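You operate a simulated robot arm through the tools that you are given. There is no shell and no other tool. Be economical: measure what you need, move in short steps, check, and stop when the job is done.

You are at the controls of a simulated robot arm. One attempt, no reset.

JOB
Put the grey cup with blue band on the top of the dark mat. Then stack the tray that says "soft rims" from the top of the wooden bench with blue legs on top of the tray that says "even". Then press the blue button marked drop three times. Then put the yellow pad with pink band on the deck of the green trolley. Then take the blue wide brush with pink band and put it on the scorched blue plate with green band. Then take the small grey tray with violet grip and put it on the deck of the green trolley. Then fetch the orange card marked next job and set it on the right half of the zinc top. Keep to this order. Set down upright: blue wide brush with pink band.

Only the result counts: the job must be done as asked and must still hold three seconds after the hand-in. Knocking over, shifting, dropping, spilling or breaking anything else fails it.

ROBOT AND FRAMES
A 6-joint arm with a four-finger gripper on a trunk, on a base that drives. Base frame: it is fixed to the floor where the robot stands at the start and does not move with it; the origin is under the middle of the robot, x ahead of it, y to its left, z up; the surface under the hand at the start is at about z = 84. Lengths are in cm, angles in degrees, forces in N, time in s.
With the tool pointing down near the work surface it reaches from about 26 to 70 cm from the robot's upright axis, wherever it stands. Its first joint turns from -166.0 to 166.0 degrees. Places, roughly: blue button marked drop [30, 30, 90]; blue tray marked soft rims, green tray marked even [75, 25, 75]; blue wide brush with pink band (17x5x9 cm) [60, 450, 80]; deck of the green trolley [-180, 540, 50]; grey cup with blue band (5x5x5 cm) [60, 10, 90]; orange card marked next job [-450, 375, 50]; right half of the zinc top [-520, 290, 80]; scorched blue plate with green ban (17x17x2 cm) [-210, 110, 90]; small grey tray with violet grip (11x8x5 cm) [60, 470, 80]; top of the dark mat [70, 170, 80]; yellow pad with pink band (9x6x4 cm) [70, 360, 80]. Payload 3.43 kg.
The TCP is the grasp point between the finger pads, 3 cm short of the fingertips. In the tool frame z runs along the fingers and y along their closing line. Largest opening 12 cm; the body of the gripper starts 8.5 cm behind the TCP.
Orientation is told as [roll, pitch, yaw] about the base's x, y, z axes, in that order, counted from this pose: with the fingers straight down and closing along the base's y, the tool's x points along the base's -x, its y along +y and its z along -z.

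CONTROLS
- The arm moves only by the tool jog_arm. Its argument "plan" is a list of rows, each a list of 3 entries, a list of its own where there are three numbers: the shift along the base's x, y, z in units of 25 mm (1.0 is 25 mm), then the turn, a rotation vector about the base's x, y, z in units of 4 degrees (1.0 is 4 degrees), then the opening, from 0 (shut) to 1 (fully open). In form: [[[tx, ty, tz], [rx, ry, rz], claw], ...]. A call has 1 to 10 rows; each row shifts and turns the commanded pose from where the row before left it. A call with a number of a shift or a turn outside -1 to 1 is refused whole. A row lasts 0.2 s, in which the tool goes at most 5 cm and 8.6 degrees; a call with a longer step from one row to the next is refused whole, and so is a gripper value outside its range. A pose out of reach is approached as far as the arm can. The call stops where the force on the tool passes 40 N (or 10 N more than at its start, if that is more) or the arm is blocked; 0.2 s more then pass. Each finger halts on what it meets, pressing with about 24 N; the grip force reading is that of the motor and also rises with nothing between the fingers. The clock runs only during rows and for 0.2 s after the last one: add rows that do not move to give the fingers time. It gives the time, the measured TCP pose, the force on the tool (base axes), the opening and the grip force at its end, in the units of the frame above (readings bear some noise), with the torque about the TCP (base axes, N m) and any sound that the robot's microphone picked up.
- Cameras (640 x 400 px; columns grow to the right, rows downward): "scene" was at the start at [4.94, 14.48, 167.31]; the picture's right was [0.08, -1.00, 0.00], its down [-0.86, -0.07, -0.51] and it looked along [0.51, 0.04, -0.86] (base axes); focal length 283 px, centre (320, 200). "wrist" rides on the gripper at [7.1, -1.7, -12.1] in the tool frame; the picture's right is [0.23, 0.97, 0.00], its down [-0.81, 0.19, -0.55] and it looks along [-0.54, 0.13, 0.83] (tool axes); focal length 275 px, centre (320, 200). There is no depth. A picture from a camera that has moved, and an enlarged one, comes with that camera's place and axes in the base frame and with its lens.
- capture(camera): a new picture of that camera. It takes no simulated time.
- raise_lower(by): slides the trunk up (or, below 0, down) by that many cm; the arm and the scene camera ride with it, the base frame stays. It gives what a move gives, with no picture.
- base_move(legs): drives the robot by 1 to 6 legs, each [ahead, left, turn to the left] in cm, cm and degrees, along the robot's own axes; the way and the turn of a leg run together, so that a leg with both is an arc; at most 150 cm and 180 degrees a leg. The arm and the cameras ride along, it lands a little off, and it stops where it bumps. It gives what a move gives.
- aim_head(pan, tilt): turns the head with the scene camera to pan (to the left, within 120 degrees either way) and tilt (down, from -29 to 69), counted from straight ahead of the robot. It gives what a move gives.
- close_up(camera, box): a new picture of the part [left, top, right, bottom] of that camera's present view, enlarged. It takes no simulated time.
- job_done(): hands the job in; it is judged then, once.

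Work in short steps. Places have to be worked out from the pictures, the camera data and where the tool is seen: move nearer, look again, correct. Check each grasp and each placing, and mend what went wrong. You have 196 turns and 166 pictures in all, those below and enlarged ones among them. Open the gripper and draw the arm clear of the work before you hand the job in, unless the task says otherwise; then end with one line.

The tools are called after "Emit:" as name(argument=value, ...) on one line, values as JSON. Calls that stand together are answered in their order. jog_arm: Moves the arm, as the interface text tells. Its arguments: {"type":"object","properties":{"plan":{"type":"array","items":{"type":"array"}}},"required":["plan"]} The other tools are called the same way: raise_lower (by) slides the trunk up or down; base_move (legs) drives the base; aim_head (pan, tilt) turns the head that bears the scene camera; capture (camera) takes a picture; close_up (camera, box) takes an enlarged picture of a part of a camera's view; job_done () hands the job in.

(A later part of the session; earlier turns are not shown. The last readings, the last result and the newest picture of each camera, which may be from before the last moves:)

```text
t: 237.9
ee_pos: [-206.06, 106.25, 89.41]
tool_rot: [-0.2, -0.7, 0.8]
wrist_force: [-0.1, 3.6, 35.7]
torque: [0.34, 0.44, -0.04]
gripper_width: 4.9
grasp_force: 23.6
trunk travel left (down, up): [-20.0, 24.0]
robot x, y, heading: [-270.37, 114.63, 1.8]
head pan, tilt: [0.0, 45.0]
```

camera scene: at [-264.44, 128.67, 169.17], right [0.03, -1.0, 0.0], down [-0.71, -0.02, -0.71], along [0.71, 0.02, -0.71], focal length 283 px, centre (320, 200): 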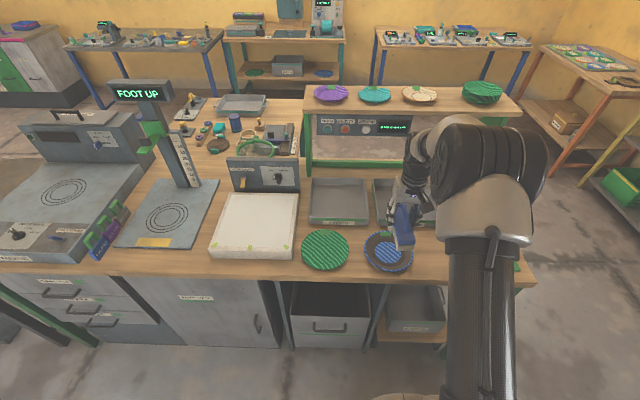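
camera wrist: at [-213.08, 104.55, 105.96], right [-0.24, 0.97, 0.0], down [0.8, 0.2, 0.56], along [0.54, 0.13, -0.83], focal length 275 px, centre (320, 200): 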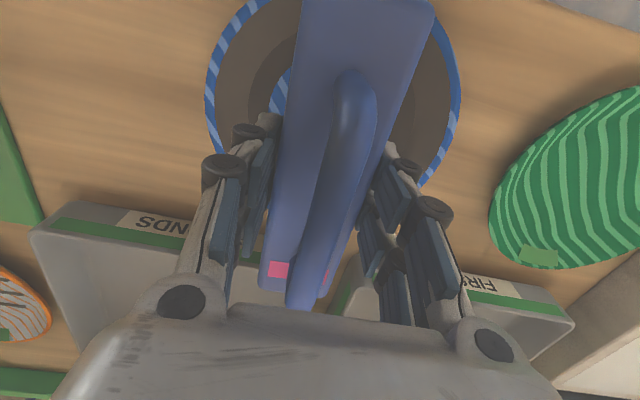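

Contact at TCP z 89.4 as expected. I ease off, release and rise.

Emit:
jog_arm(plan=[[[0, 0, 0.1], [0, 0, 0], 0.25], [[0, 0, 0], [0, 0, 0], 0.5], [[0, 0, 0], [0, 0, 0], 0.65], [[0, 0, 0], [0, 0, 0], 0.65], [[0, 0, 1], [0, 0, 0], 0.65], [[0, 0, 1], [0, 0, 0], 0.65], [[0, 0, 1], [0, 0, 0], 0.65], [[0, 0, 1], [0, 0, 0], 0.65], [[0, 0, 1], [0, 0, 0], 0.65], [[0, 0, 1], [0, 0, 0], 0.65]])

Emit:
capture(camera="wrist")

Emit:
close_up(camera="scene", box=[290, 170, 490, 310])

```text
t: 240.1
ee_pos: [-206.23, 106.46, 104.27]
tool_rot: [-0.1, -0.3, 0.8]
wrist_force: [0.0, -0.6, 0.4]
torque: [-0.01, 0.0, -0.02]
gripper_width: 7.79
grasp_force: 0.1
trunk travel left (down, up): [-20.0, 24.0]
robot x, y, heading: [-270.63, 114.54, 2.0]
head pan, tilt: [0.0, 45.0]
```

```text
70 pictures are left
camera wrist: at [-213.38, 104.43, 116.11], right [-0.24, 0.97, 0.0], down [0.81, 0.2, 0.56], along [0.54, 0.13, -0.83], focal length 275 px, centre (320, 200)
```

wrist: 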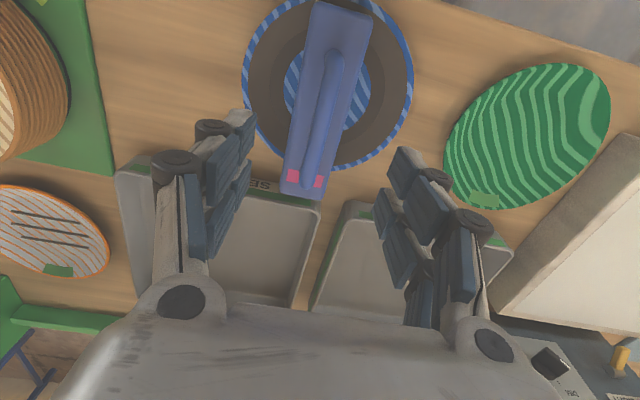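

```text
2.86 times, centred on (390, 240) of scene
camera zoom: at [-264.61, 128.71, 169.18], right [0.03, -1.0, 0.0], down [-0.71, -0.02, -0.71], along [0.71, 0.02, -0.71], focal length 809 px, centre (120, 86)
```

zoom: 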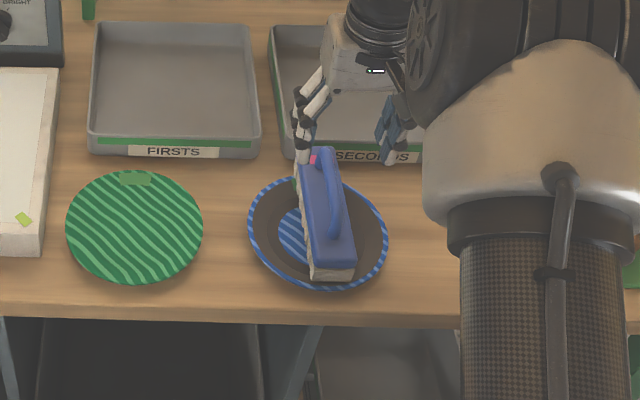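

The brush stands upright on the plate. Now back for the small grey tray: raise, retract, and drive the same way back to the cabinet.

Emit:
jog_arm(plan=[[[-0.6, 0, 1], [0, 0, 0], 0.65], [[-0.8, 0, 1], [0, 0, 0], 0.65], [[-1, 0, 1], [0, 0, 0], 0.65], [[-1, 0, 0.5], [0, 0, 0], 0.65], [[-1, 0, 0], [0, 0, 0], 0.65], [[-1, 0, 0], [0, 0, 0], 0.65], [[-1, 0, 0], [0, 0, 0], 0.65], [[-1, 0, 0], [0, 0, 0], 0.65], [[-1, 0, 0], [0, 0, 0], 0.65], [[-1, 0, 0], [0, 0, 0], 0.65]])

Emit:
base_move(legs=[[-3, 0, -2], [0, 120, 0], [0, 120, 0], [0, 92, 0]])

```text
t: 242.3
ee_pos: [-229.26, 106.08, 112.88]
tool_rot: [-0.1, -0.2, 0.9]
wrist_force: [0.8, 0.2, -1.1]
torque: [-0.05, -0.03, -0.03]
gripper_width: 7.83
grasp_force: 0.1
trunk travel left (down, up): [-20.0, 24.0]
robot x, y, heading: [-270.45, 114.86, 1.9]
head pan, tilt: [0.0, 45.0]
```

```text
t: 259.0
ee_pos: [-242.42, 441.19, 112.9]
tool_rot: [-0.1, -0.3, 2.7]
wrist_force: [0.9, -0.6, -0.1]
torque: [-0.04, -0.01, 0.0]
gripper_width: 7.8
grasp_force: 0.1
trunk travel left (down, up): [-20.0, 24.0]
robot x, y, heading: [-283.69, 447.85, 3.5]
head pan, tilt: [0.0, 45.0]
```

I straighten the heading and drive +x to the cabinet front.

Emit:
base_move(legs=[[0, 0, -3.5], [130, 0, 0], [130, 5, 0], [17, 16, 0]])

Emit:
aim_head(pan=0, tilt=55)

Emit:
capture(camera="scene")

Emit:
capture(camera="wrist")

```text
t: 273.5
ee_pos: [33.91, 464.56, 112.8]
tool_rot: [-0.1, -0.3, -0.6]
wrist_force: [0.5, 0.9, -0.6]
torque: [-0.04, 0.02, 0.01]
gripper_width: 7.79
grasp_force: 0.0
trunk travel left (down, up): [-20.0, 24.0]
robot x, y, heading: [-6.91, 473.64, 0.2]
head pan, tilt: [0.0, 45.0]
```

```text
t: 274.2
ee_pos: [33.93, 464.42, 112.93]
tool_rot: [-0.1, -0.3, -0.6]
wrist_force: [-0.1, -0.3, 0.1]
torque: [-0.01, 0.01, 0.03]
gripper_width: 7.81
grasp_force: 0.0
trunk travel left (down, up): [-20.0, 24.0]
robot x, y, heading: [-7.3, 474.1, 0.5]
head pan, tilt: [0.0, 55.0]
```

```text
68 pictures are left
camera scene: at [-1.81, 487.85, 167.84], right [0.01, -1.0, 0.0], down [-0.82, -0.01, -0.57], along [0.57, 0.0, -0.82], focal length 283 px, centre (320, 200)
```

scene: 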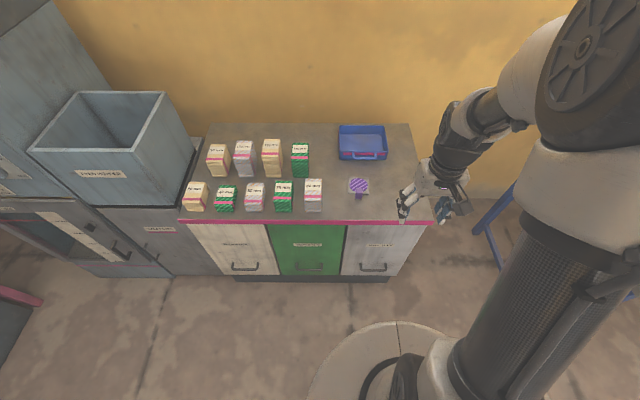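

```text
67 pictures are left
camera wrist: at [26.65, 462.72, 124.72], right [-0.22, 0.98, 0.0], down [0.81, 0.18, 0.56], along [0.54, 0.12, -0.83], focal length 275 px, centre (320, 200)
```

wrist: 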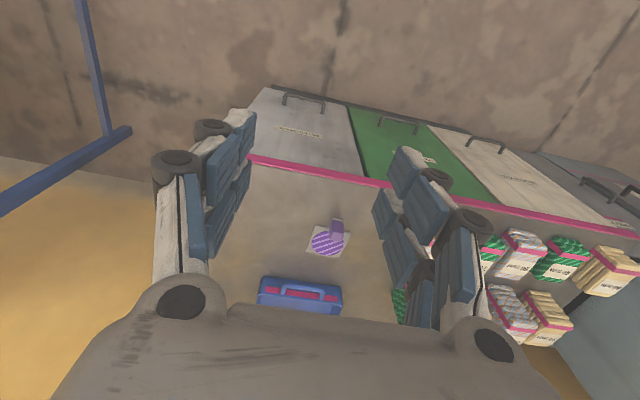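

The small grey tray's violet grip is on its near side, at about (61,473.3). I drive ahead 8 cm and hover over the grip.

Emit:
base_move(legs=[[8, 0, 0]])

Emit:
jog_arm(plan=[[[0.9, 0.4, 0], [0, 0, -0.2], 0.5], [[0.9, 0.4, 0], [0, 0, -0.2], 0.5], [[0.9, 0.4, -0.5], [0, 0, -0.2], 0.5], [[0.9, 0.4, -0.5], [0, 0, -0.2], 0.5], [[0.9, 0.4, -0.5], [0, 0, -0.2], 0.5], [[0.9, 0.4, -0.5], [0, 0, 0], 0.5], [[0.9, 0.4, -0.7], [0, 0, 0], 0.5], [[0.9, 0.4, -0.7], [0, 0, 0], 0.5], [[0.4, 0.3, -0.7], [0, 0, 0], 0.5], [[0, 0, -0.7], [0, 0, 0], 0.5]])

Emit:
capture(camera="wrist")

Emit:
close_up(camera="scene", box=[310, 140, 410, 240])

```text
t: 275.2
ee_pos: [41.61, 464.38, 112.76]
tool_rot: [-0.1, -0.3, -0.7]
wrist_force: [-0.1, 1.7, -0.1]
torque: [-0.05, 0.0, 0.0]
gripper_width: 7.77
grasp_force: 0.0
trunk travel left (down, up): [-20.0, 24.0]
robot x, y, heading: [0.0, 474.22, 0.3]
head pan, tilt: [0.0, 55.0]
```

```text
t: 277.4
ee_pos: [60.66, 473.09, 100.81]
tool_rot: [-0.1, -0.2, -4.8]
wrist_force: [0.9, 0.2, 1.0]
torque: [0.0, 0.0, 0.01]
gripper_width: 6.0
grasp_force: 0.1
trunk travel left (down, up): [-20.0, 24.0]
robot x, y, heading: [0.44, 473.73, 0.3]
head pan, tilt: [0.0, 55.0]
```

```text
66 pictures are left
camera wrist: at [53.35, 471.91, 112.73], right [-0.15, 0.99, 0.0], down [0.82, 0.12, 0.56], along [0.55, 0.08, -0.83], focal length 275 px, centre (320, 200)
```

wrist: 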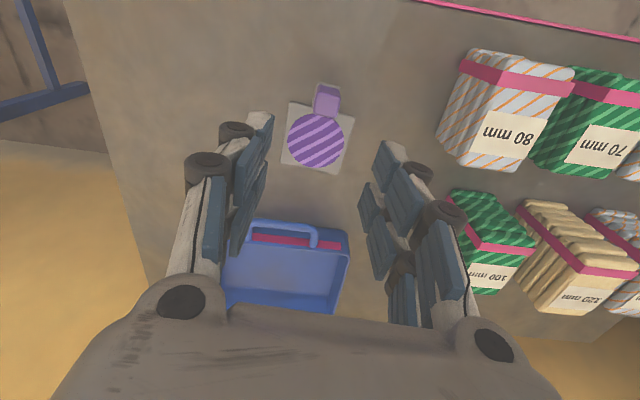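

```text
4.00 times, centred on (360, 190) of scene
camera zoom: at [6.07, 487.86, 167.84], right [0.0, -1.0, 0.0], down [-0.82, 0.0, -0.57], along [0.57, 0.0, -0.82], focal length 1132 px, centre (160, 240)
```

zoom: 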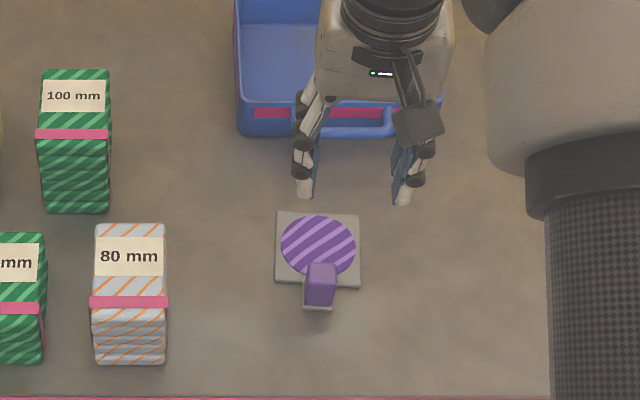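

The grip's centre is ≈(60.6,473.8), tray nearly square to the axes. I straighten the yaw and lower to z≈88 to look.

Emit:
jog_arm(plan=[[[0, 0.28, -0.8], [0, 0, 0.9], 0.5], [[0, 0, -0.9], [0, 0, 0], 0.5], [[0, 0, -0.9], [0, 0, 0], 0.5], [[0, 0, -0.9], [0, 0, 0], 0.5], [[0, 0, -0.9], [0, 0, 0], 0.5], [[0, 0, -0.5], [0, 0, 0], 0.5], [[0, 0, 0], [0, 0, 0], 0.5]])

Emit:
capture(camera="wrist")

Emit:
close_up(camera="scene", box=[310, 140, 410, 240])

```text
t: 279.0
ee_pos: [60.87, 473.73, 88.62]
tool_rot: [-0.1, -0.3, -1.2]
wrist_force: [0.3, -0.3, 0.2]
torque: [0.03, 0.02, -0.05]
gripper_width: 6.0
grasp_force: 0.0
trunk travel left (down, up): [-20.0, 24.0]
robot x, y, heading: [1.16, 474.03, 0.3]
head pan, tilt: [0.0, 55.0]
```

```text
64 pictures are left
camera wrist: at [53.62, 472.13, 100.41], right [-0.21, 0.98, 0.0], down [0.81, 0.18, 0.56], along [0.54, 0.11, -0.83], focal length 275 px, centre (320, 200)
```

wrist: 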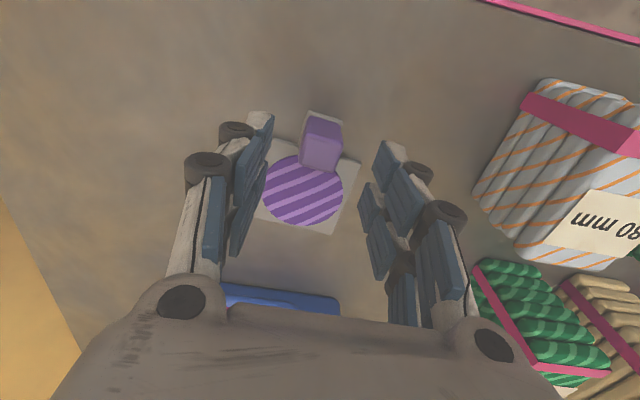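

```text
4.00 times, centred on (360, 190) of scene
camera zoom: at [6.04, 487.88, 167.84], right [0.0, -1.0, 0.0], down [-0.82, 0.0, -0.57], along [0.57, 0.0, -0.82], focal length 1132 px, centre (160, 240)
```

zoom: 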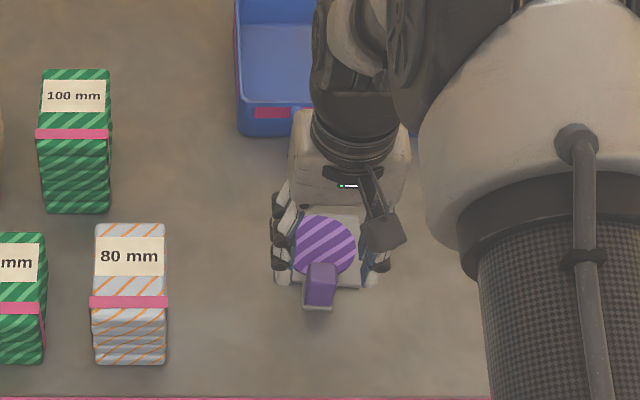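

The grip is well aligned. I shift 0.5 cm back to keep the fingertips off the tray plate, lower and close.

Emit:
jog_arm(plan=[[[-0.2, 0, -0.5], [0, 0, 0], 0.5], [[0, 0, -0.5], [0, 0, 0], 0.5], [[0, 0, -0.4], [0, 0, 0], 0.5], [[0, 0, -0.3], [0, 0, 0], 0.5], [[0, 0, -0.2], [0, 0, 0], 0.5], [[0, 0, 0], [0, 0, 0], 0.5]])

Emit:
capture(camera="wrist")

```text
t: 280.4
ee_pos: [59.96, 473.79, 83.98]
tool_rot: [-0.1, -0.3, -1.2]
wrist_force: [0.0, 0.1, -0.8]
torque: [0.02, -0.02, 0.05]
gripper_width: 5.99
grasp_force: 0.1
trunk travel left (down, up): [-20.0, 24.0]
robot x, y, heading: [0.89, 473.9, 0.3]
head pan, tilt: [0.0, 55.0]
```

```text
62 pictures are left
camera wrist: at [52.88, 472.17, 95.81], right [-0.21, 0.98, 0.0], down [0.81, 0.18, 0.56], along [0.54, 0.11, -0.83], focal length 275 px, centre (320, 200)
```

wrist: 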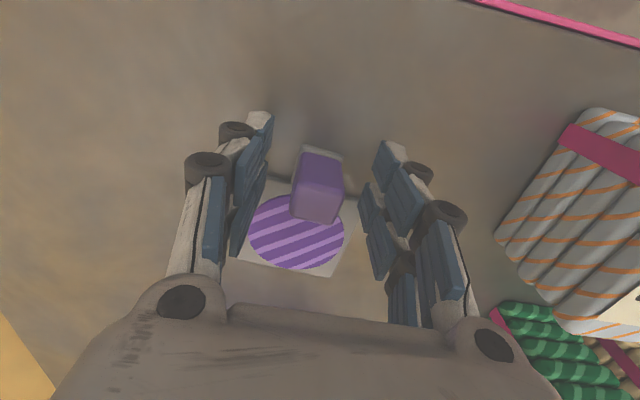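

The grip block is right at the TCP. I lower 0.5 cm more and close.

Emit:
jog_arm(plan=[[[0.05, 0, -0.2], [0, 0, 0], 0.5], [[0, 0, 0], [0, 0, 0], 0.3], [[0, 0, 0], [0, 0, 0], 0.15], [[0, 0, 0], [0, 0, 0], 0.1], [[0, 0, 0], [0, 0, 0], 0.1], [[0, 0, 0], [0, 0, 0], 0.1]])

Emit:
jog_arm(plan=[[[0, 0, 0.4], [0, 0, 0], 0.1], [[0, 0, 0.4], [0, 0, 0], 0.1], [[0, 0, 0.6], [0, 0, 0], 0.1], [[0, 0, 0], [0, 0, 0], 0.1]])

Emit:
capture(camera="wrist")

Emit:
close_up(camera="scene", box=[310, 140, 410, 240])

```text
t: 281.8
ee_pos: [60.27, 473.79, 83.57]
tool_rot: [0.0, -0.4, -1.2]
wrist_force: [1.8, -3.9, 14.3]
torque: [-0.09, -0.18, -0.14]
gripper_width: 2.63
grasp_force: 24.1
trunk travel left (down, up): [-20.0, 24.0]
robot x, y, heading: [0.83, 474.07, 0.3]
head pan, tilt: [0.0, 55.0]
```

```text
t: 282.8
ee_pos: [60.35, 473.79, 86.94]
tool_rot: [-0.2, -0.2, -1.2]
wrist_force: [-0.1, 0.2, -1.3]
torque: [0.01, 0.02, -0.01]
gripper_width: 2.56
grasp_force: 23.9
trunk travel left (down, up): [-20.0, 24.0]
robot x, y, heading: [0.61, 473.98, 0.3]
head pan, tilt: [0.0, 55.0]
```

```text
61 pictures are left
camera wrist: at [53.14, 472.17, 98.77], right [-0.21, 0.98, 0.0], down [0.81, 0.18, 0.56], along [0.54, 0.11, -0.83], focal length 275 px, centre (320, 200)
```

wrist: 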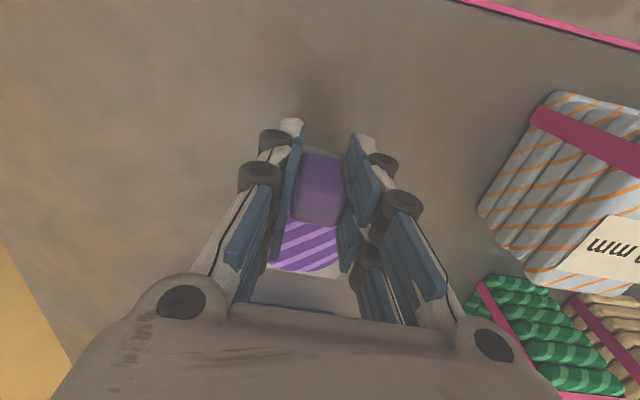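

```text
4.00 times, centred on (360, 190) of scene
camera zoom: at [6.08, 487.88, 167.83], right [0.0, -1.0, 0.0], down [-0.82, 0.0, -0.57], along [0.57, 0.0, -0.82], focal length 1132 px, centre (160, 240)
```

zoom: 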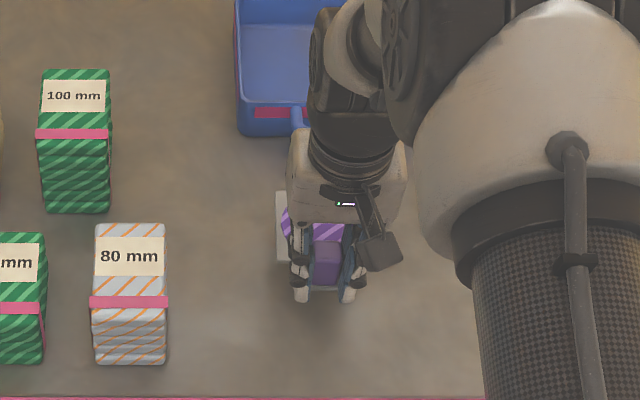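

The tray is lifted level (grip 2.6 cm). I raise, retract and drive to the trolley facing −x.

Emit:
jog_arm(plan=[[[0, 0, 1], [0, 0, 0], 0.1], [[0, 0, 1], [0, 0, 0], 0.1], [[0, 0, 1], [0, 0, 0], 0.1], [[-0.9, 0, 1], [0, 0, 0], 0.1], [[-0.9, 0, 1], [0, 0, 0], 0.1], [[-0.9, 0, 1], [0, 0, 0], 0.1], [[-0.9, 0, 1], [0, 0, 0], 0.1], [[-0.9, 0, 1], [0, 0, 0], 0.1], [[-0.9, 0, 0.8], [0, 0, 0], 0.1], [[-0.9, 0, 0.8], [0, 0, 0], 0.1]])

Emit:
base_move(legs=[[-55, 48, 0], [0, 0, 179.5]])

Emit:
base_move(legs=[[55, 0, 0]])

Emit:
capture(camera="scene")

```text
t: 285.0
ee_pos: [44.29, 473.76, 110.79]
tool_rot: [-0.1, -0.4, -1.1]
wrist_force: [-0.6, 0.7, -1.7]
torque: [-0.01, -0.01, -0.01]
gripper_width: 2.52
grasp_force: 24.1
trunk travel left (down, up): [-20.0, 24.0]
robot x, y, heading: [0.63, 474.15, 0.2]
head pan, tilt: [0.0, 55.0]
```

```text
t: 296.4
ee_pos: [-97.45, 521.11, 110.72]
tool_rot: [-0.1, -0.2, -179.7]
wrist_force: [0.0, -0.4, -0.4]
torque: [0.0, -0.02, 0.02]
gripper_width: 2.55
grasp_force: 24.0
trunk travel left (down, up): [-20.0, 24.0]
robot x, y, heading: [-53.88, 521.78, -178.4]
head pan, tilt: [0.0, 55.0]
```

```text
t: 299.5
ee_pos: [-151.29, 520.91, 110.77]
tool_rot: [0.0, -0.3, 179.1]
wrist_force: [0.2, 0.1, -1.2]
torque: [-0.01, -0.04, -0.02]
gripper_width: 2.58
grasp_force: 23.6
trunk travel left (down, up): [-20.0, 24.0]
robot x, y, heading: [-107.27, 520.63, -179.5]
head pan, tilt: [0.0, 55.0]
```

```text
59 pictures are left
camera scene: at [-112.42, 506.82, 167.83], right [-0.01, 1.0, 0.0], down [0.82, 0.01, -0.57], along [-0.57, -0.01, -0.82], focal length 283 px, centre (320, 200)
```

scene: 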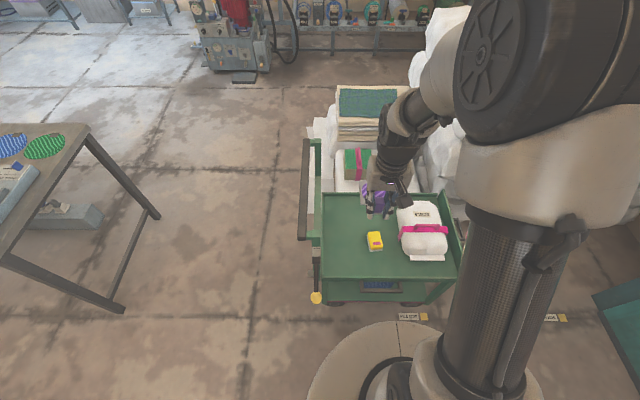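

Now I lower the trunk and bring the tray over the free deck area beside the pad, target ≈(-168,519.5).

Emit:
raise_lower(by=-20)

Emit:
jog_arm(plan=[[[-0.7, -0.05, -0.8], [0, 0, 0], 0.1], [[-0.7, -0.05, -0.8], [0, 0, 0], 0.1], [[-0.7, -0.05, -0.8], [0, 0, 0], 0.1], [[-0.7, -0.05, -0.8], [0, 0, 0], 0.1], [[-0.7, -0.05, -0.8], [0, 0, 0], 0.1], [[-0.7, -0.05, -0.8], [0, 0, 0], 0.1], [[-0.7, -0.05, -0.8], [0, 0, 0], 0.1], [[-0.7, -0.05, -0.8], [0, 0, 0], 0.1], [[-0.7, -0.05, -0.8], [0, 0, 0], 0.1], [[0, 0, 0], [0, 0, 0], 0.1]])

Emit:
capture(camera="wrist")

Emit:
close_up(camera="scene", box=[280, 130, 480, 310])

```text
t: 301.6
ee_pos: [-151.18, 520.85, 90.87]
tool_rot: [-0.1, -0.4, 179.1]
wrist_force: [-1.0, 0.2, -0.9]
torque: [0.05, -0.03, -0.01]
gripper_width: 2.56
grasp_force: 24.2
trunk travel left (down, up): [0.0, 44.0]
robot x, y, heading: [-107.3, 521.02, -179.4]
head pan, tilt: [0.0, 55.0]
```

```text
t: 303.8
ee_pos: [-167.14, 519.71, 72.79]
tool_rot: [-0.1, -0.4, 179.1]
wrist_force: [0.2, -0.2, -0.2]
torque: [0.0, -0.05, -0.02]
gripper_width: 2.54
grasp_force: 23.9
trunk travel left (down, up): [0.0, 44.0]
robot x, y, heading: [-107.5, 521.34, -179.3]
head pan, tilt: [0.0, 55.0]
```

```text
58 pictures are left
camera wrist: at [-159.87, 521.12, 84.68], right [0.21, -0.98, 0.0], down [-0.81, -0.18, 0.56], along [-0.54, -0.12, -0.83], focal length 275 px, centre (320, 200)
```

wrist: 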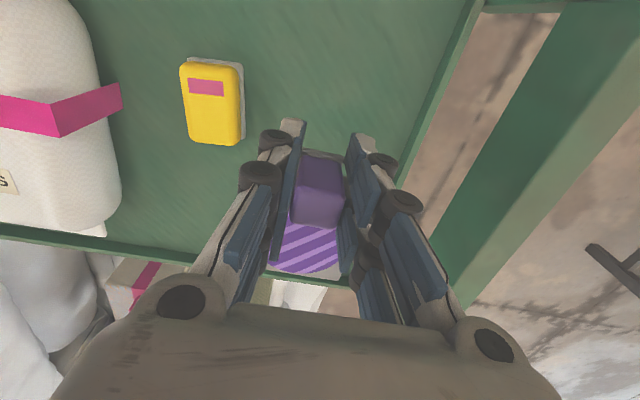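

```text
2.22 times, centred on (380, 220) of scene
camera zoom: at [-112.36, 506.82, 147.84], right [-0.01, 1.0, 0.0], down [0.82, 0.01, -0.57], along [-0.57, 0.0, -0.82], focal length 629 px, centre (187, 156)
```

zoom: 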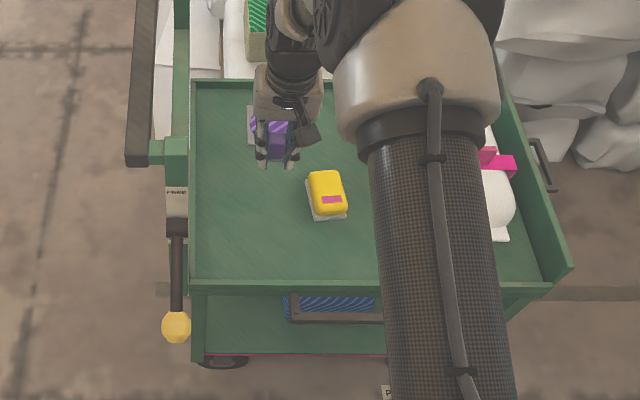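

Clear of pad and handle. I lower to contact with the deck, expected near TCP z≈55.

Emit:
jog_arm(plan=[[[0, 0, -1], [0, 0, 0], 0.1], [[0, 0, -1], [0, 0, 0], 0.1], [[0, 0, -1], [0, 0, 0], 0.1], [[0, 0, -1], [0, 0, 0], 0.1], [[0, 0, -1], [0, 0, 0], 0.1], [[0, 0, -0.8], [0, 0, 0], 0.1], [[0, 0, -0.4], [0, 0, 0], 0.1], [[0, 0, -0.2], [0, 0, 0], 0.1], [[0, 0, -0.2], [0, 0, 0], 0.1], [[0, 0, -0.2], [0, 0, 0], 0.1]])

Emit:
jog_arm(plan=[[[0, 0, -0.15], [0, 0, 0], 0.1], [[0, 0, -0.15], [0, 0, 0], 0.1], [[0, 0, -0.15], [0, 0, 0], 0.1], [[0, 0, -0.15], [0, 0, 0], 0.1], [[0, 0, -0.15], [0, 0, 0], 0.1], [[0, 0, -0.15], [0, 0, 0], 0.1]])

```text
t: 306.0
ee_pos: [-167.01, 519.99, 55.72]
tool_rot: [-0.1, -0.3, 179.1]
wrist_force: [0.9, -0.2, -0.3]
torque: [0.02, -0.03, 0.02]
gripper_width: 2.56
grasp_force: 23.8
trunk travel left (down, up): [0.0, 44.0]
robot x, y, heading: [-107.55, 520.77, -179.6]
head pan, tilt: [0.0, 55.0]
```

```text
t: 306.7
ee_pos: [-166.93, 519.82, 55.49]
tool_rot: [-0.1, -0.3, 179.1]
wrist_force: [13.5, -0.3, 25.5]
torque: [0.01, -0.2, 0.03]
gripper_width: 2.56
grasp_force: 24.0
trunk travel left (down, up): [0.0, 44.0]
robot x, y, heading: [-107.81, 521.16, -179.8]
head pan, tilt: [0.0, 55.0]
stopped in row 3: the force on the tool passed its limit at 47 N (the readings are from after the stop); the commanded pose is now the measured one
```

Deck contact made. I release, rise and check.

Emit:
jog_arm(plan=[[[0, 0, 0.05], [0, 0, 0], 0.2], [[0, 0, 0], [0, 0, 0], 0.4], [[0, 0, 0], [0, 0, 0], 0.4], [[0, 0, 1], [0, 0, 0], 0.4], [[0, 0, 1], [0, 0, 0], 0.4], [[0, 0, 1], [0, 0, 0], 0.4], [[0, 0, 1], [0, 0, 0], 0.4], [[0, 0, 1], [0, 0, 0], 0.4], [[0, 0, 1], [0, 0, 0], 0.4], [[0, 0, 1], [0, 0, 0], 0.4]])

Emit:
capture(camera="wrist")

```text
t: 308.9
ee_pos: [-167.34, 519.85, 72.99]
tool_rot: [-0.2, -0.2, 179.1]
wrist_force: [0.3, 0.3, -0.1]
torque: [0.01, 0.03, -0.01]
gripper_width: 4.8
grasp_force: 0.1
trunk travel left (down, up): [0.0, 44.0]
robot x, y, heading: [-107.73, 520.89, -179.3]
head pan, tilt: [0.0, 55.0]
```

```text
56 pictures are left
camera wrist: at [-159.93, 521.31, 84.85], right [0.21, -0.98, 0.0], down [-0.81, -0.18, 0.56], along [-0.54, -0.12, -0.83], focal length 275 px, centre (320, 200)
```

wrist: 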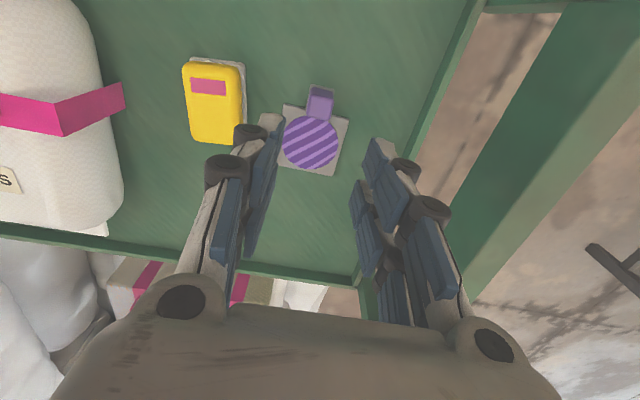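

The tray sits on the deck beside the pad. Next the orange card: raise, retract, and go round via y≈447 to the west side.

Emit:
jog_arm(plan=[[[0, 0, 1], [0, 0, 0], 0.4], [[0, 0, 1], [0, 0, 0], 0.4], [[0, 0, 1], [0, 0, 0], 0.4], [[0, 0, 1], [0, 0, 0], 0.4], [[0.9, 0, 1], [0, 0, 0], 0.4], [[0.9, 0, 0.8], [0, 0, 0], 0.4], [[0.9, 0, 0.8], [0, 0, 0], 0.4], [[0.9, 0, 0], [0, 0, 0], 0.4], [[0.9, 0, 0], [0, 0, 0], 0.4], [[0.9, 0, 0], [0, 0, 0], 0.4]])

Emit:
raise_lower(by=20)

Emit:
base_move(legs=[[-50, 0, 0], [0, 74, 0]])

```text
t: 311.1
ee_pos: [-153.54, 519.88, 89.15]
tool_rot: [0.0, -0.2, 179.1]
wrist_force: [0.4, 0.8, -0.7]
torque: [0.03, 0.0, -0.01]
gripper_width: 4.79
grasp_force: 0.1
trunk travel left (down, up): [0.0, 44.0]
robot x, y, heading: [-107.22, 520.68, -179.4]
head pan, tilt: [0.0, 55.0]
```

```text
t: 313.2
ee_pos: [-153.58, 519.78, 109.27]
tool_rot: [-0.1, -0.1, 179.1]
wrist_force: [-0.8, -0.9, -0.2]
torque: [-0.01, 0.01, 0.03]
gripper_width: 4.8
grasp_force: 0.1
trunk travel left (down, up): [-20.0, 24.0]
robot x, y, heading: [-107.52, 520.78, -179.5]
head pan, tilt: [0.0, 55.0]
```

```text
t: 319.9
ee_pos: [-102.83, 443.13, 109.29]
tool_rot: [-0.1, -0.2, 179.2]
wrist_force: [-0.4, -0.6, 0.0]
torque: [0.04, 0.02, 0.0]
gripper_width: 4.79
grasp_force: 0.1
trunk travel left (down, up): [-20.0, 24.0]
robot x, y, heading: [-56.56, 444.58, -179.5]
head pan, tilt: [0.0, 55.0]
```

Position is good; I go west through the gap, then south, and look.

Emit:
base_move(legs=[[110, 0, -0.5], [100, 0, 0], [0, 115, 0]])

Emit:
aim_head(pan=-20, tilt=30)

Emit:
capture(camera="scene")

Emit:
aim_head(pan=25, tilt=30)

Emit:
capture(camera="scene")

```text
t: 335.9
ee_pos: [-315.87, 331.03, 109.21]
tool_rot: [-0.2, -0.2, 178.1]
wrist_force: [0.0, -0.1, -0.4]
torque: [0.04, -0.01, 0.0]
gripper_width: 4.78
grasp_force: 0.0
trunk travel left (down, up): [-20.0, 24.0]
robot x, y, heading: [-269.92, 330.95, 179.3]
head pan, tilt: [0.0, 55.0]
```

```text
t: 336.8
ee_pos: [-315.95, 331.13, 109.2]
tool_rot: [-0.1, -0.2, 178.1]
wrist_force: [-0.3, 0.1, 0.4]
torque: [0.02, 0.0, -0.05]
gripper_width: 4.8
grasp_force: 0.1
trunk travel left (down, up): [-20.0, 24.0]
robot x, y, heading: [-270.0, 331.19, 179.5]
head pan, tilt: [-20.0, 30.0]
```

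```text
55 pictures are left
camera scene: at [-276.17, 320.41, 171.43], right [0.35, 0.94, 0.0], down [0.47, -0.17, -0.87], along [-0.81, 0.3, -0.5], focal length 283 px, centre (320, 200)
```

scene: 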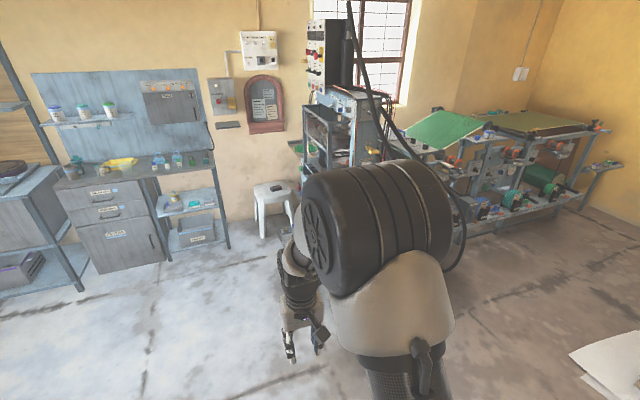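

```text
t: 337.9
ee_pos: [-315.97, 331.03, 109.18]
tool_rot: [-0.1, -0.2, 178.1]
wrist_force: [-0.4, -0.4, 0.4]
torque: [0.02, 0.02, -0.03]
gripper_width: 4.79
grasp_force: 0.1
trunk travel left (down, up): [-20.0, 24.0]
robot x, y, heading: [-269.8, 331.11, 179.4]
head pan, tilt: [25.0, 30.0]
```

```text
54 pictures are left
camera scene: at [-275.92, 313.51, 171.44], right [-0.41, 0.91, 0.0], down [0.46, 0.21, -0.87], along [-0.79, -0.36, -0.5], focal length 283 px, centre (320, 200)
```

scene: 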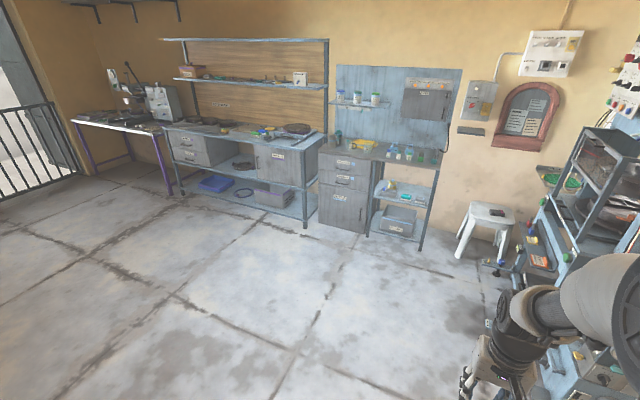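

An orange card seems to sit on the machine's front at px (540,262); the zinc top is the grey-blue bench by the wall. I zoom on both.

Emit:
close_up(camera="scene", box=[460, 160, 640, 300])

Emit:
close_up(camera="scene", box=[300, 60, 480, 250])

```text
2.86 times, centred on (550, 230) of scene
camera zoom: at [-275.92, 313.51, 171.44], right [-0.41, 0.91, 0.0], down [0.46, 0.21, -0.87], along [-0.79, -0.36, -0.5], focal length 809 px, centre (-337, 114)
```

zoom: 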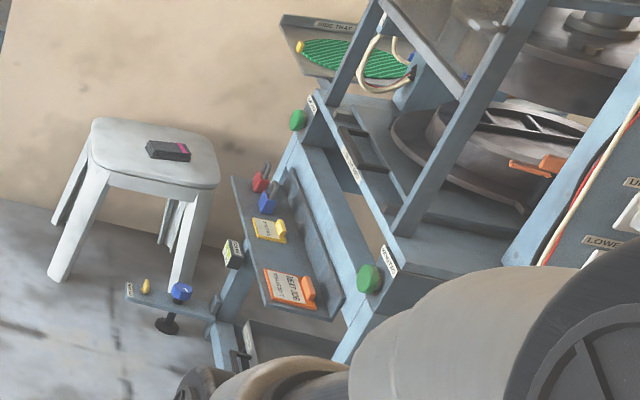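

```text
2.11 times, centred on (390, 155) of scene
camera zoom: at [-275.92, 313.51, 171.44], right [-0.41, 0.91, 0.0], down [0.46, 0.21, -0.87], along [-0.79, -0.36, -0.5], focal length 596 px, centre (173, 295)
```

zoom: 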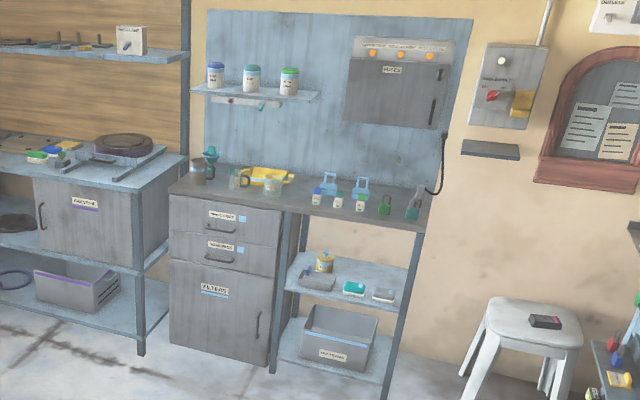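

The NEXT JOB card with an orange grip block lies on the machine's small front shelf near (-455,383,50). I drive to about (-450,308) and turn to face it (+y).

Emit:
base_move(legs=[[100, 10, 0], [82, 12, 0], [0, 0, -89.5]])

Emit:
aim_head(pan=0, tilt=50)

Emit:
capture(camera="scene")

Emit:
capture(camera="wrist")

```text
t: 350.8
ee_pos: [-445.36, 358.67, 109.17]
tool_rot: [0.0, -0.3, 85.7]
wrist_force: [0.7, -0.7, 0.2]
torque: [-0.03, -0.03, 0.0]
gripper_width: 4.79
grasp_force: 0.0
trunk travel left (down, up): [-20.0, 24.0]
robot x, y, heading: [-446.85, 312.8, 86.9]
head pan, tilt: [25.0, 30.0]
```

```text
t: 351.7
ee_pos: [-445.42, 358.68, 109.23]
tool_rot: [-0.1, -0.3, 85.5]
wrist_force: [-0.3, 0.1, -0.3]
torque: [0.0, 0.0, -0.01]
gripper_width: 4.8
grasp_force: 0.0
trunk travel left (down, up): [-20.0, 24.0]
robot x, y, heading: [-447.17, 312.21, 86.7]
head pan, tilt: [0.0, 50.0]
```

```text
51 pictures are left
camera scene: at [-460.6, 318.92, 168.49], right [1.0, -0.05, 0.0], down [-0.04, -0.76, -0.64], along [0.03, 0.64, -0.77], focal length 283 px, centre (320, 200)
```

scene: 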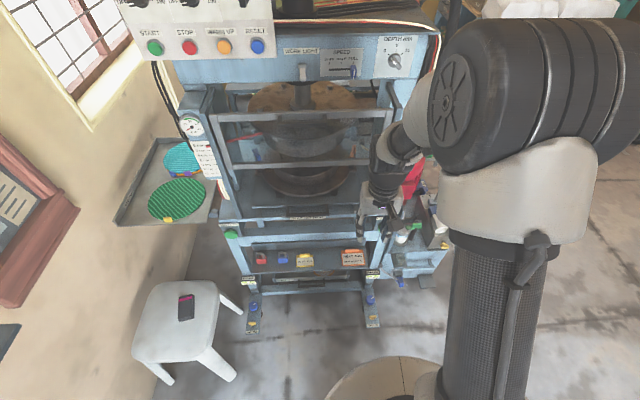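

```text
50 pictures are left
camera wrist: at [-444.26, 351.23, 121.11], right [-0.99, -0.15, 0.0], down [-0.13, 0.82, 0.56], along [-0.08, 0.55, -0.83], focal length 275 px, centre (320, 200)
```

wrist: 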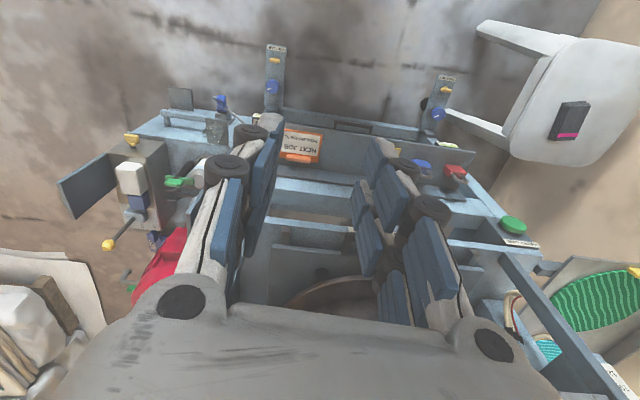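

I zoom on the card from both cameras.

Emit:
close_up(camera="scene", box=[220, 190, 420, 330])

Emit:
close_up(camera="wrist", box=[250, 80, 450, 220])

```text
2.86 times, centred on (320, 260) of scene
camera zoom: at [-460.6, 318.92, 168.49], right [1.0, -0.05, 0.0], down [-0.04, -0.76, -0.64], along [0.03, 0.64, -0.77], focal length 809 px, centre (320, 29)
```

zoom: 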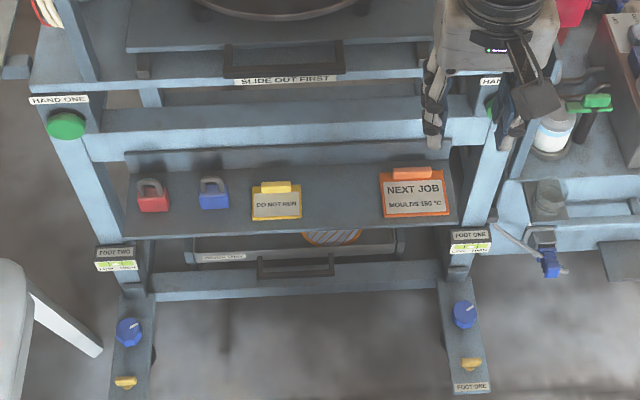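

```text
2.86 times, centred on (350, 150) of wrist
camera zoom: at [-444.26, 351.23, 121.11], right [-0.99, -0.15, 0.0], down [-0.13, 0.82, 0.56], along [-0.08, 0.55, -0.83], focal length 786 px, centre (234, 343)
```

zoom: 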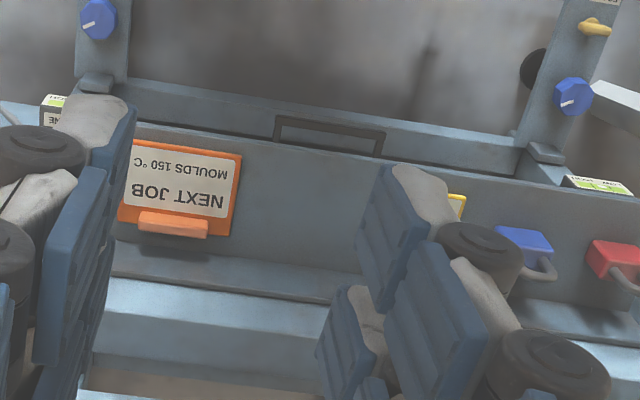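

The orange grip block sits on the card's far edge at about (-442.4,384.5,52), close to the machine front. I drive ahead 12 cm, lower the trunk and tilt the tool ~20° so the wrist stays back from the machine.

Emit:
base_move(legs=[[11, 0, 3]])

Emit:
raise_lower(by=-20)

Emit:
jog_arm(plan=[[[0, -0.6, -0.5], [1, 0, 0], 0.7], [[0, -0.6, -0.5], [1, 0, 0], 0.75], [[0, -0.4, -0.5], [1, 0, 0], 0.75], [[0, 0, -0.8], [1, 0, 0], 0.75], [[0, 0, -0.8], [1, 0, 0], 0.75], [[0, 0, -0.8], [0, 0, 0.3], 0.75], [[0, 0, 0], [0, 0, 0], 0.75]])

Emit:
capture(camera="wrist")

Emit:
capture(camera="scene")

```text
t: 352.9
ee_pos: [-447.43, 369.47, 109.29]
tool_rot: [-0.1, -0.2, 88.4]
wrist_force: [0.2, 0.6, 0.0]
torque: [-0.08, 0.02, -0.02]
gripper_width: 4.79
grasp_force: 0.2
trunk travel left (down, up): [-20.0, 24.0]
robot x, y, heading: [-446.73, 322.93, 89.5]
head pan, tilt: [0.0, 50.0]
```

```text
t: 355.0
ee_pos: [-447.49, 369.4, 89.27]
tool_rot: [-0.1, -0.1, 88.6]
wrist_force: [0.3, -0.6, 0.2]
torque: [-0.03, 0.02, 0.0]
gripper_width: 4.8
grasp_force: 0.2
trunk travel left (down, up): [0.0, 44.0]
robot x, y, heading: [-447.04, 323.54, 90.1]
head pan, tilt: [0.0, 50.0]
```

```text
t: 356.6
ee_pos: [-447.56, 365.53, 79.5]
tool_rot: [0.4, -20.2, 89.6]
wrist_force: [0.0, -0.7, -0.3]
torque: [0.04, -0.03, -0.02]
gripper_width: 9.01
grasp_force: 0.3
trunk travel left (down, up): [0.0, 44.0]
robot x, y, heading: [-447.1, 323.29, 89.9]
head pan, tilt: [0.0, 50.0]
```

```text
47 pictures are left
camera wrist: at [-445.87, 354.45, 88.09], right [-0.97, -0.21, -0.07], down [-0.18, 0.57, 0.8], along [-0.13, 0.79, -0.59], focal length 275 px, centre (320, 200)
```

wrist: 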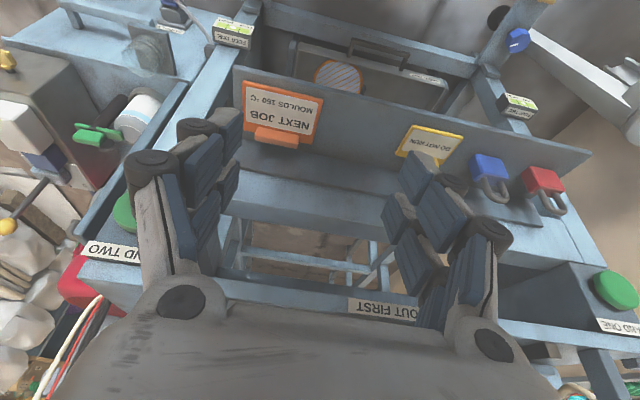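

```text
46 pictures are left
camera scene: at [-460.61, 328.96, 148.49], right [1.0, 0.0, 0.0], down [0.0, -0.77, -0.64], along [0.0, 0.64, -0.77], focal length 283 px, centre (320, 200)
```

scene: 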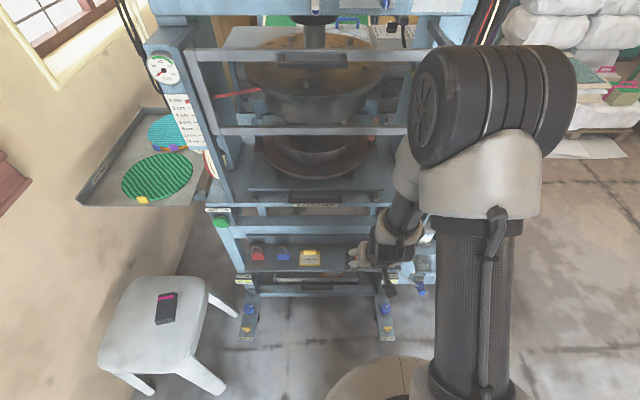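

The tilt works; card block is at about (-443,386). I move to a hover ~9 cm short of it along the tool axis.

Emit:
jog_arm(plan=[[[0.26, 0.9, -0.8], [0, 0, 0], 0.75], [[0.26, 0.9, -0.8], [0, 0, 0], 0.75], [[0.26, 0.9, -0.8], [0, 0, 0], 0.75], [[0.26, 0.9, -0.8], [0, 0, 0], 0.75], [[0.26, 0.9, -0.8], [0, 0, 0], 0.75], [[0.26, 0.9, -0.8], [0, 0, 0], 0.75], [[0.26, 0.9, -0.8], [0, 0, 0], 0.75], [[0, 0, 0], [0, 0, 0], 0.75]])

Emit:
capture(camera="wrist")

Emit:
close_up(camera="scene", box=[280, 180, 460, 310])

```text
t: 358.4
ee_pos: [-443.02, 381.14, 65.42]
tool_rot: [0.3, -20.2, 89.6]
wrist_force: [0.4, -0.8, 0.0]
torque: [0.01, -0.01, 0.0]
gripper_width: 9.0
grasp_force: 0.0
trunk travel left (down, up): [0.0, 44.0]
robot x, y, heading: [-446.71, 323.21, 89.9]
head pan, tilt: [0.0, 50.0]
```

```text
45 pictures are left
camera wrist: at [-441.33, 370.09, 74.07], right [-0.97, -0.21, -0.07], down [-0.18, 0.57, 0.8], along [-0.13, 0.79, -0.6], focal length 275 px, centre (320, 200)
```

wrist: 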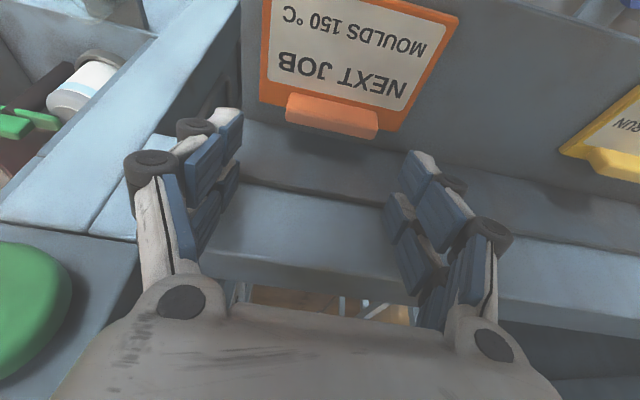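

```text
3.08 times, centred on (370, 245) of scene
camera zoom: at [-460.6, 328.96, 148.49], right [1.0, 0.0, 0.0], down [0.0, -0.77, -0.64], along [0.0, 0.64, -0.77], focal length 871 px, centre (166, 62)
```

zoom: 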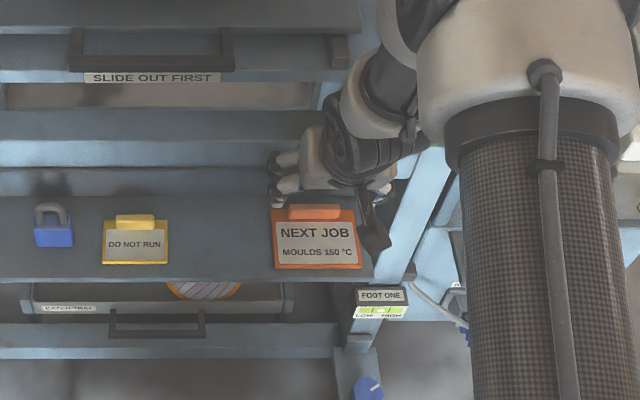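

Triangulating both cameras puts the block higher than assumed: about (-443.4,381.2,58.6), right below the TCP. I lower carefully to TCP z≈61.

Emit:
jog_arm(plan=[[[-0.15, -0.25, -0.4], [0, 0, 0], 0.72], [[0, 0, -0.5], [0, 0, 0], 0.7], [[0, 0, -0.5], [0, 0, 0], 0.7], [[0, 0, -0.3], [0, 0, 0], 0.7], [[0, 0, 0], [0, 0, 0], 0.7]])

Emit:
capture(camera="wrist")

Emit:
close_up(camera="scene", box=[300, 200, 440, 300])

```text
t: 359.6
ee_pos: [-443.18, 380.62, 61.22]
tool_rot: [0.5, -20.2, 89.6]
wrist_force: [-0.2, 1.5, 2.8]
torque: [0.02, -0.13, 0.04]
gripper_width: 8.49
grasp_force: 1.6
trunk travel left (down, up): [0.0, 44.0]
robot x, y, heading: [-447.0, 323.21, 90.0]
head pan, tilt: [0.0, 50.0]
```

```text
43 pictures are left
camera wrist: at [-441.51, 369.63, 69.89], right [-0.97, -0.21, -0.07], down [-0.18, 0.57, 0.8], along [-0.13, 0.79, -0.59], focal length 275 px, centre (320, 200)
```

wrist: 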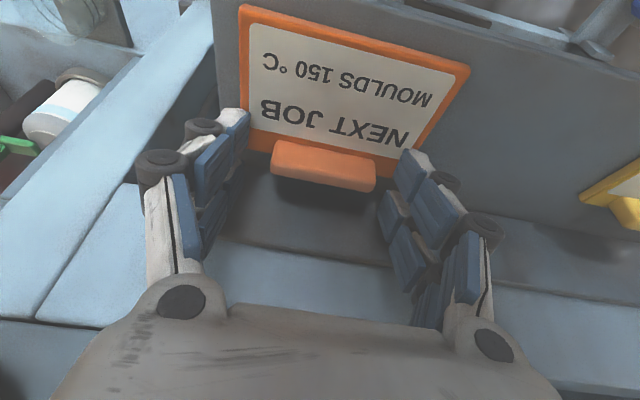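

```text
4.00 times, centred on (370, 250) of scene
camera zoom: at [-460.61, 328.93, 148.49], right [1.0, 0.0, 0.0], down [0.0, -0.77, -0.64], along [0.0, 0.64, -0.77], focal length 1132 px, centre (120, 0)
```

zoom: 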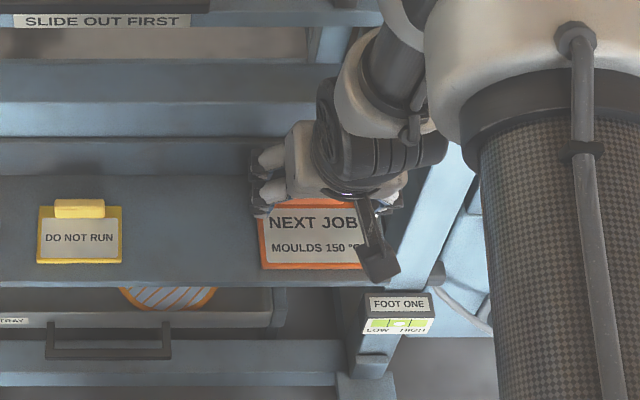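

The block lies between the fingers near their tips. I close on it.

Emit:
jog_arm(plan=[[[0, -0.1, 0], [0, 0, 0], 0.5], [[0, 0, 0], [0, 0, 0], 0.4], [[0, 0, 0], [0, 0, 0], 0.35], [[0, 0, 0], [0, 0, 0], 0.35], [[0, 0, 0], [0, 0, 0], 0.35]])

Emit:
capture(camera="wrist")

```text
t: 360.5
ee_pos: [-443.54, 380.83, 61.66]
tool_rot: [0.4, -21.0, 89.9]
wrist_force: [-3.6, -0.9, 16.2]
torque: [-0.43, -0.27, 0.04]
gripper_width: 5.92
grasp_force: 23.9
trunk travel left (down, up): [0.0, 44.0]
robot x, y, heading: [-446.81, 323.32, 90.3]
head pan, tilt: [0.0, 50.0]
stopped in row 4: the force on the tool passed its limit at 41 N (the readings are from after the stop); the commanded pose is now the measured one
```

```text
41 pictures are left
camera wrist: at [-441.7, 369.65, 70.21], right [-0.97, -0.22, -0.08], down [-0.19, 0.56, 0.81], along [-0.13, 0.8, -0.58], focal length 275 px, centre (320, 200)
```

wrist: 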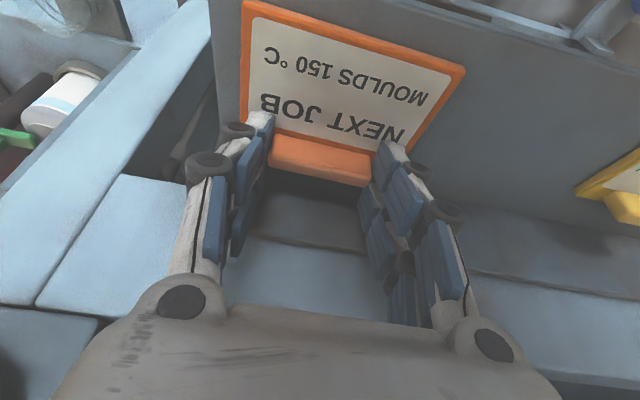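

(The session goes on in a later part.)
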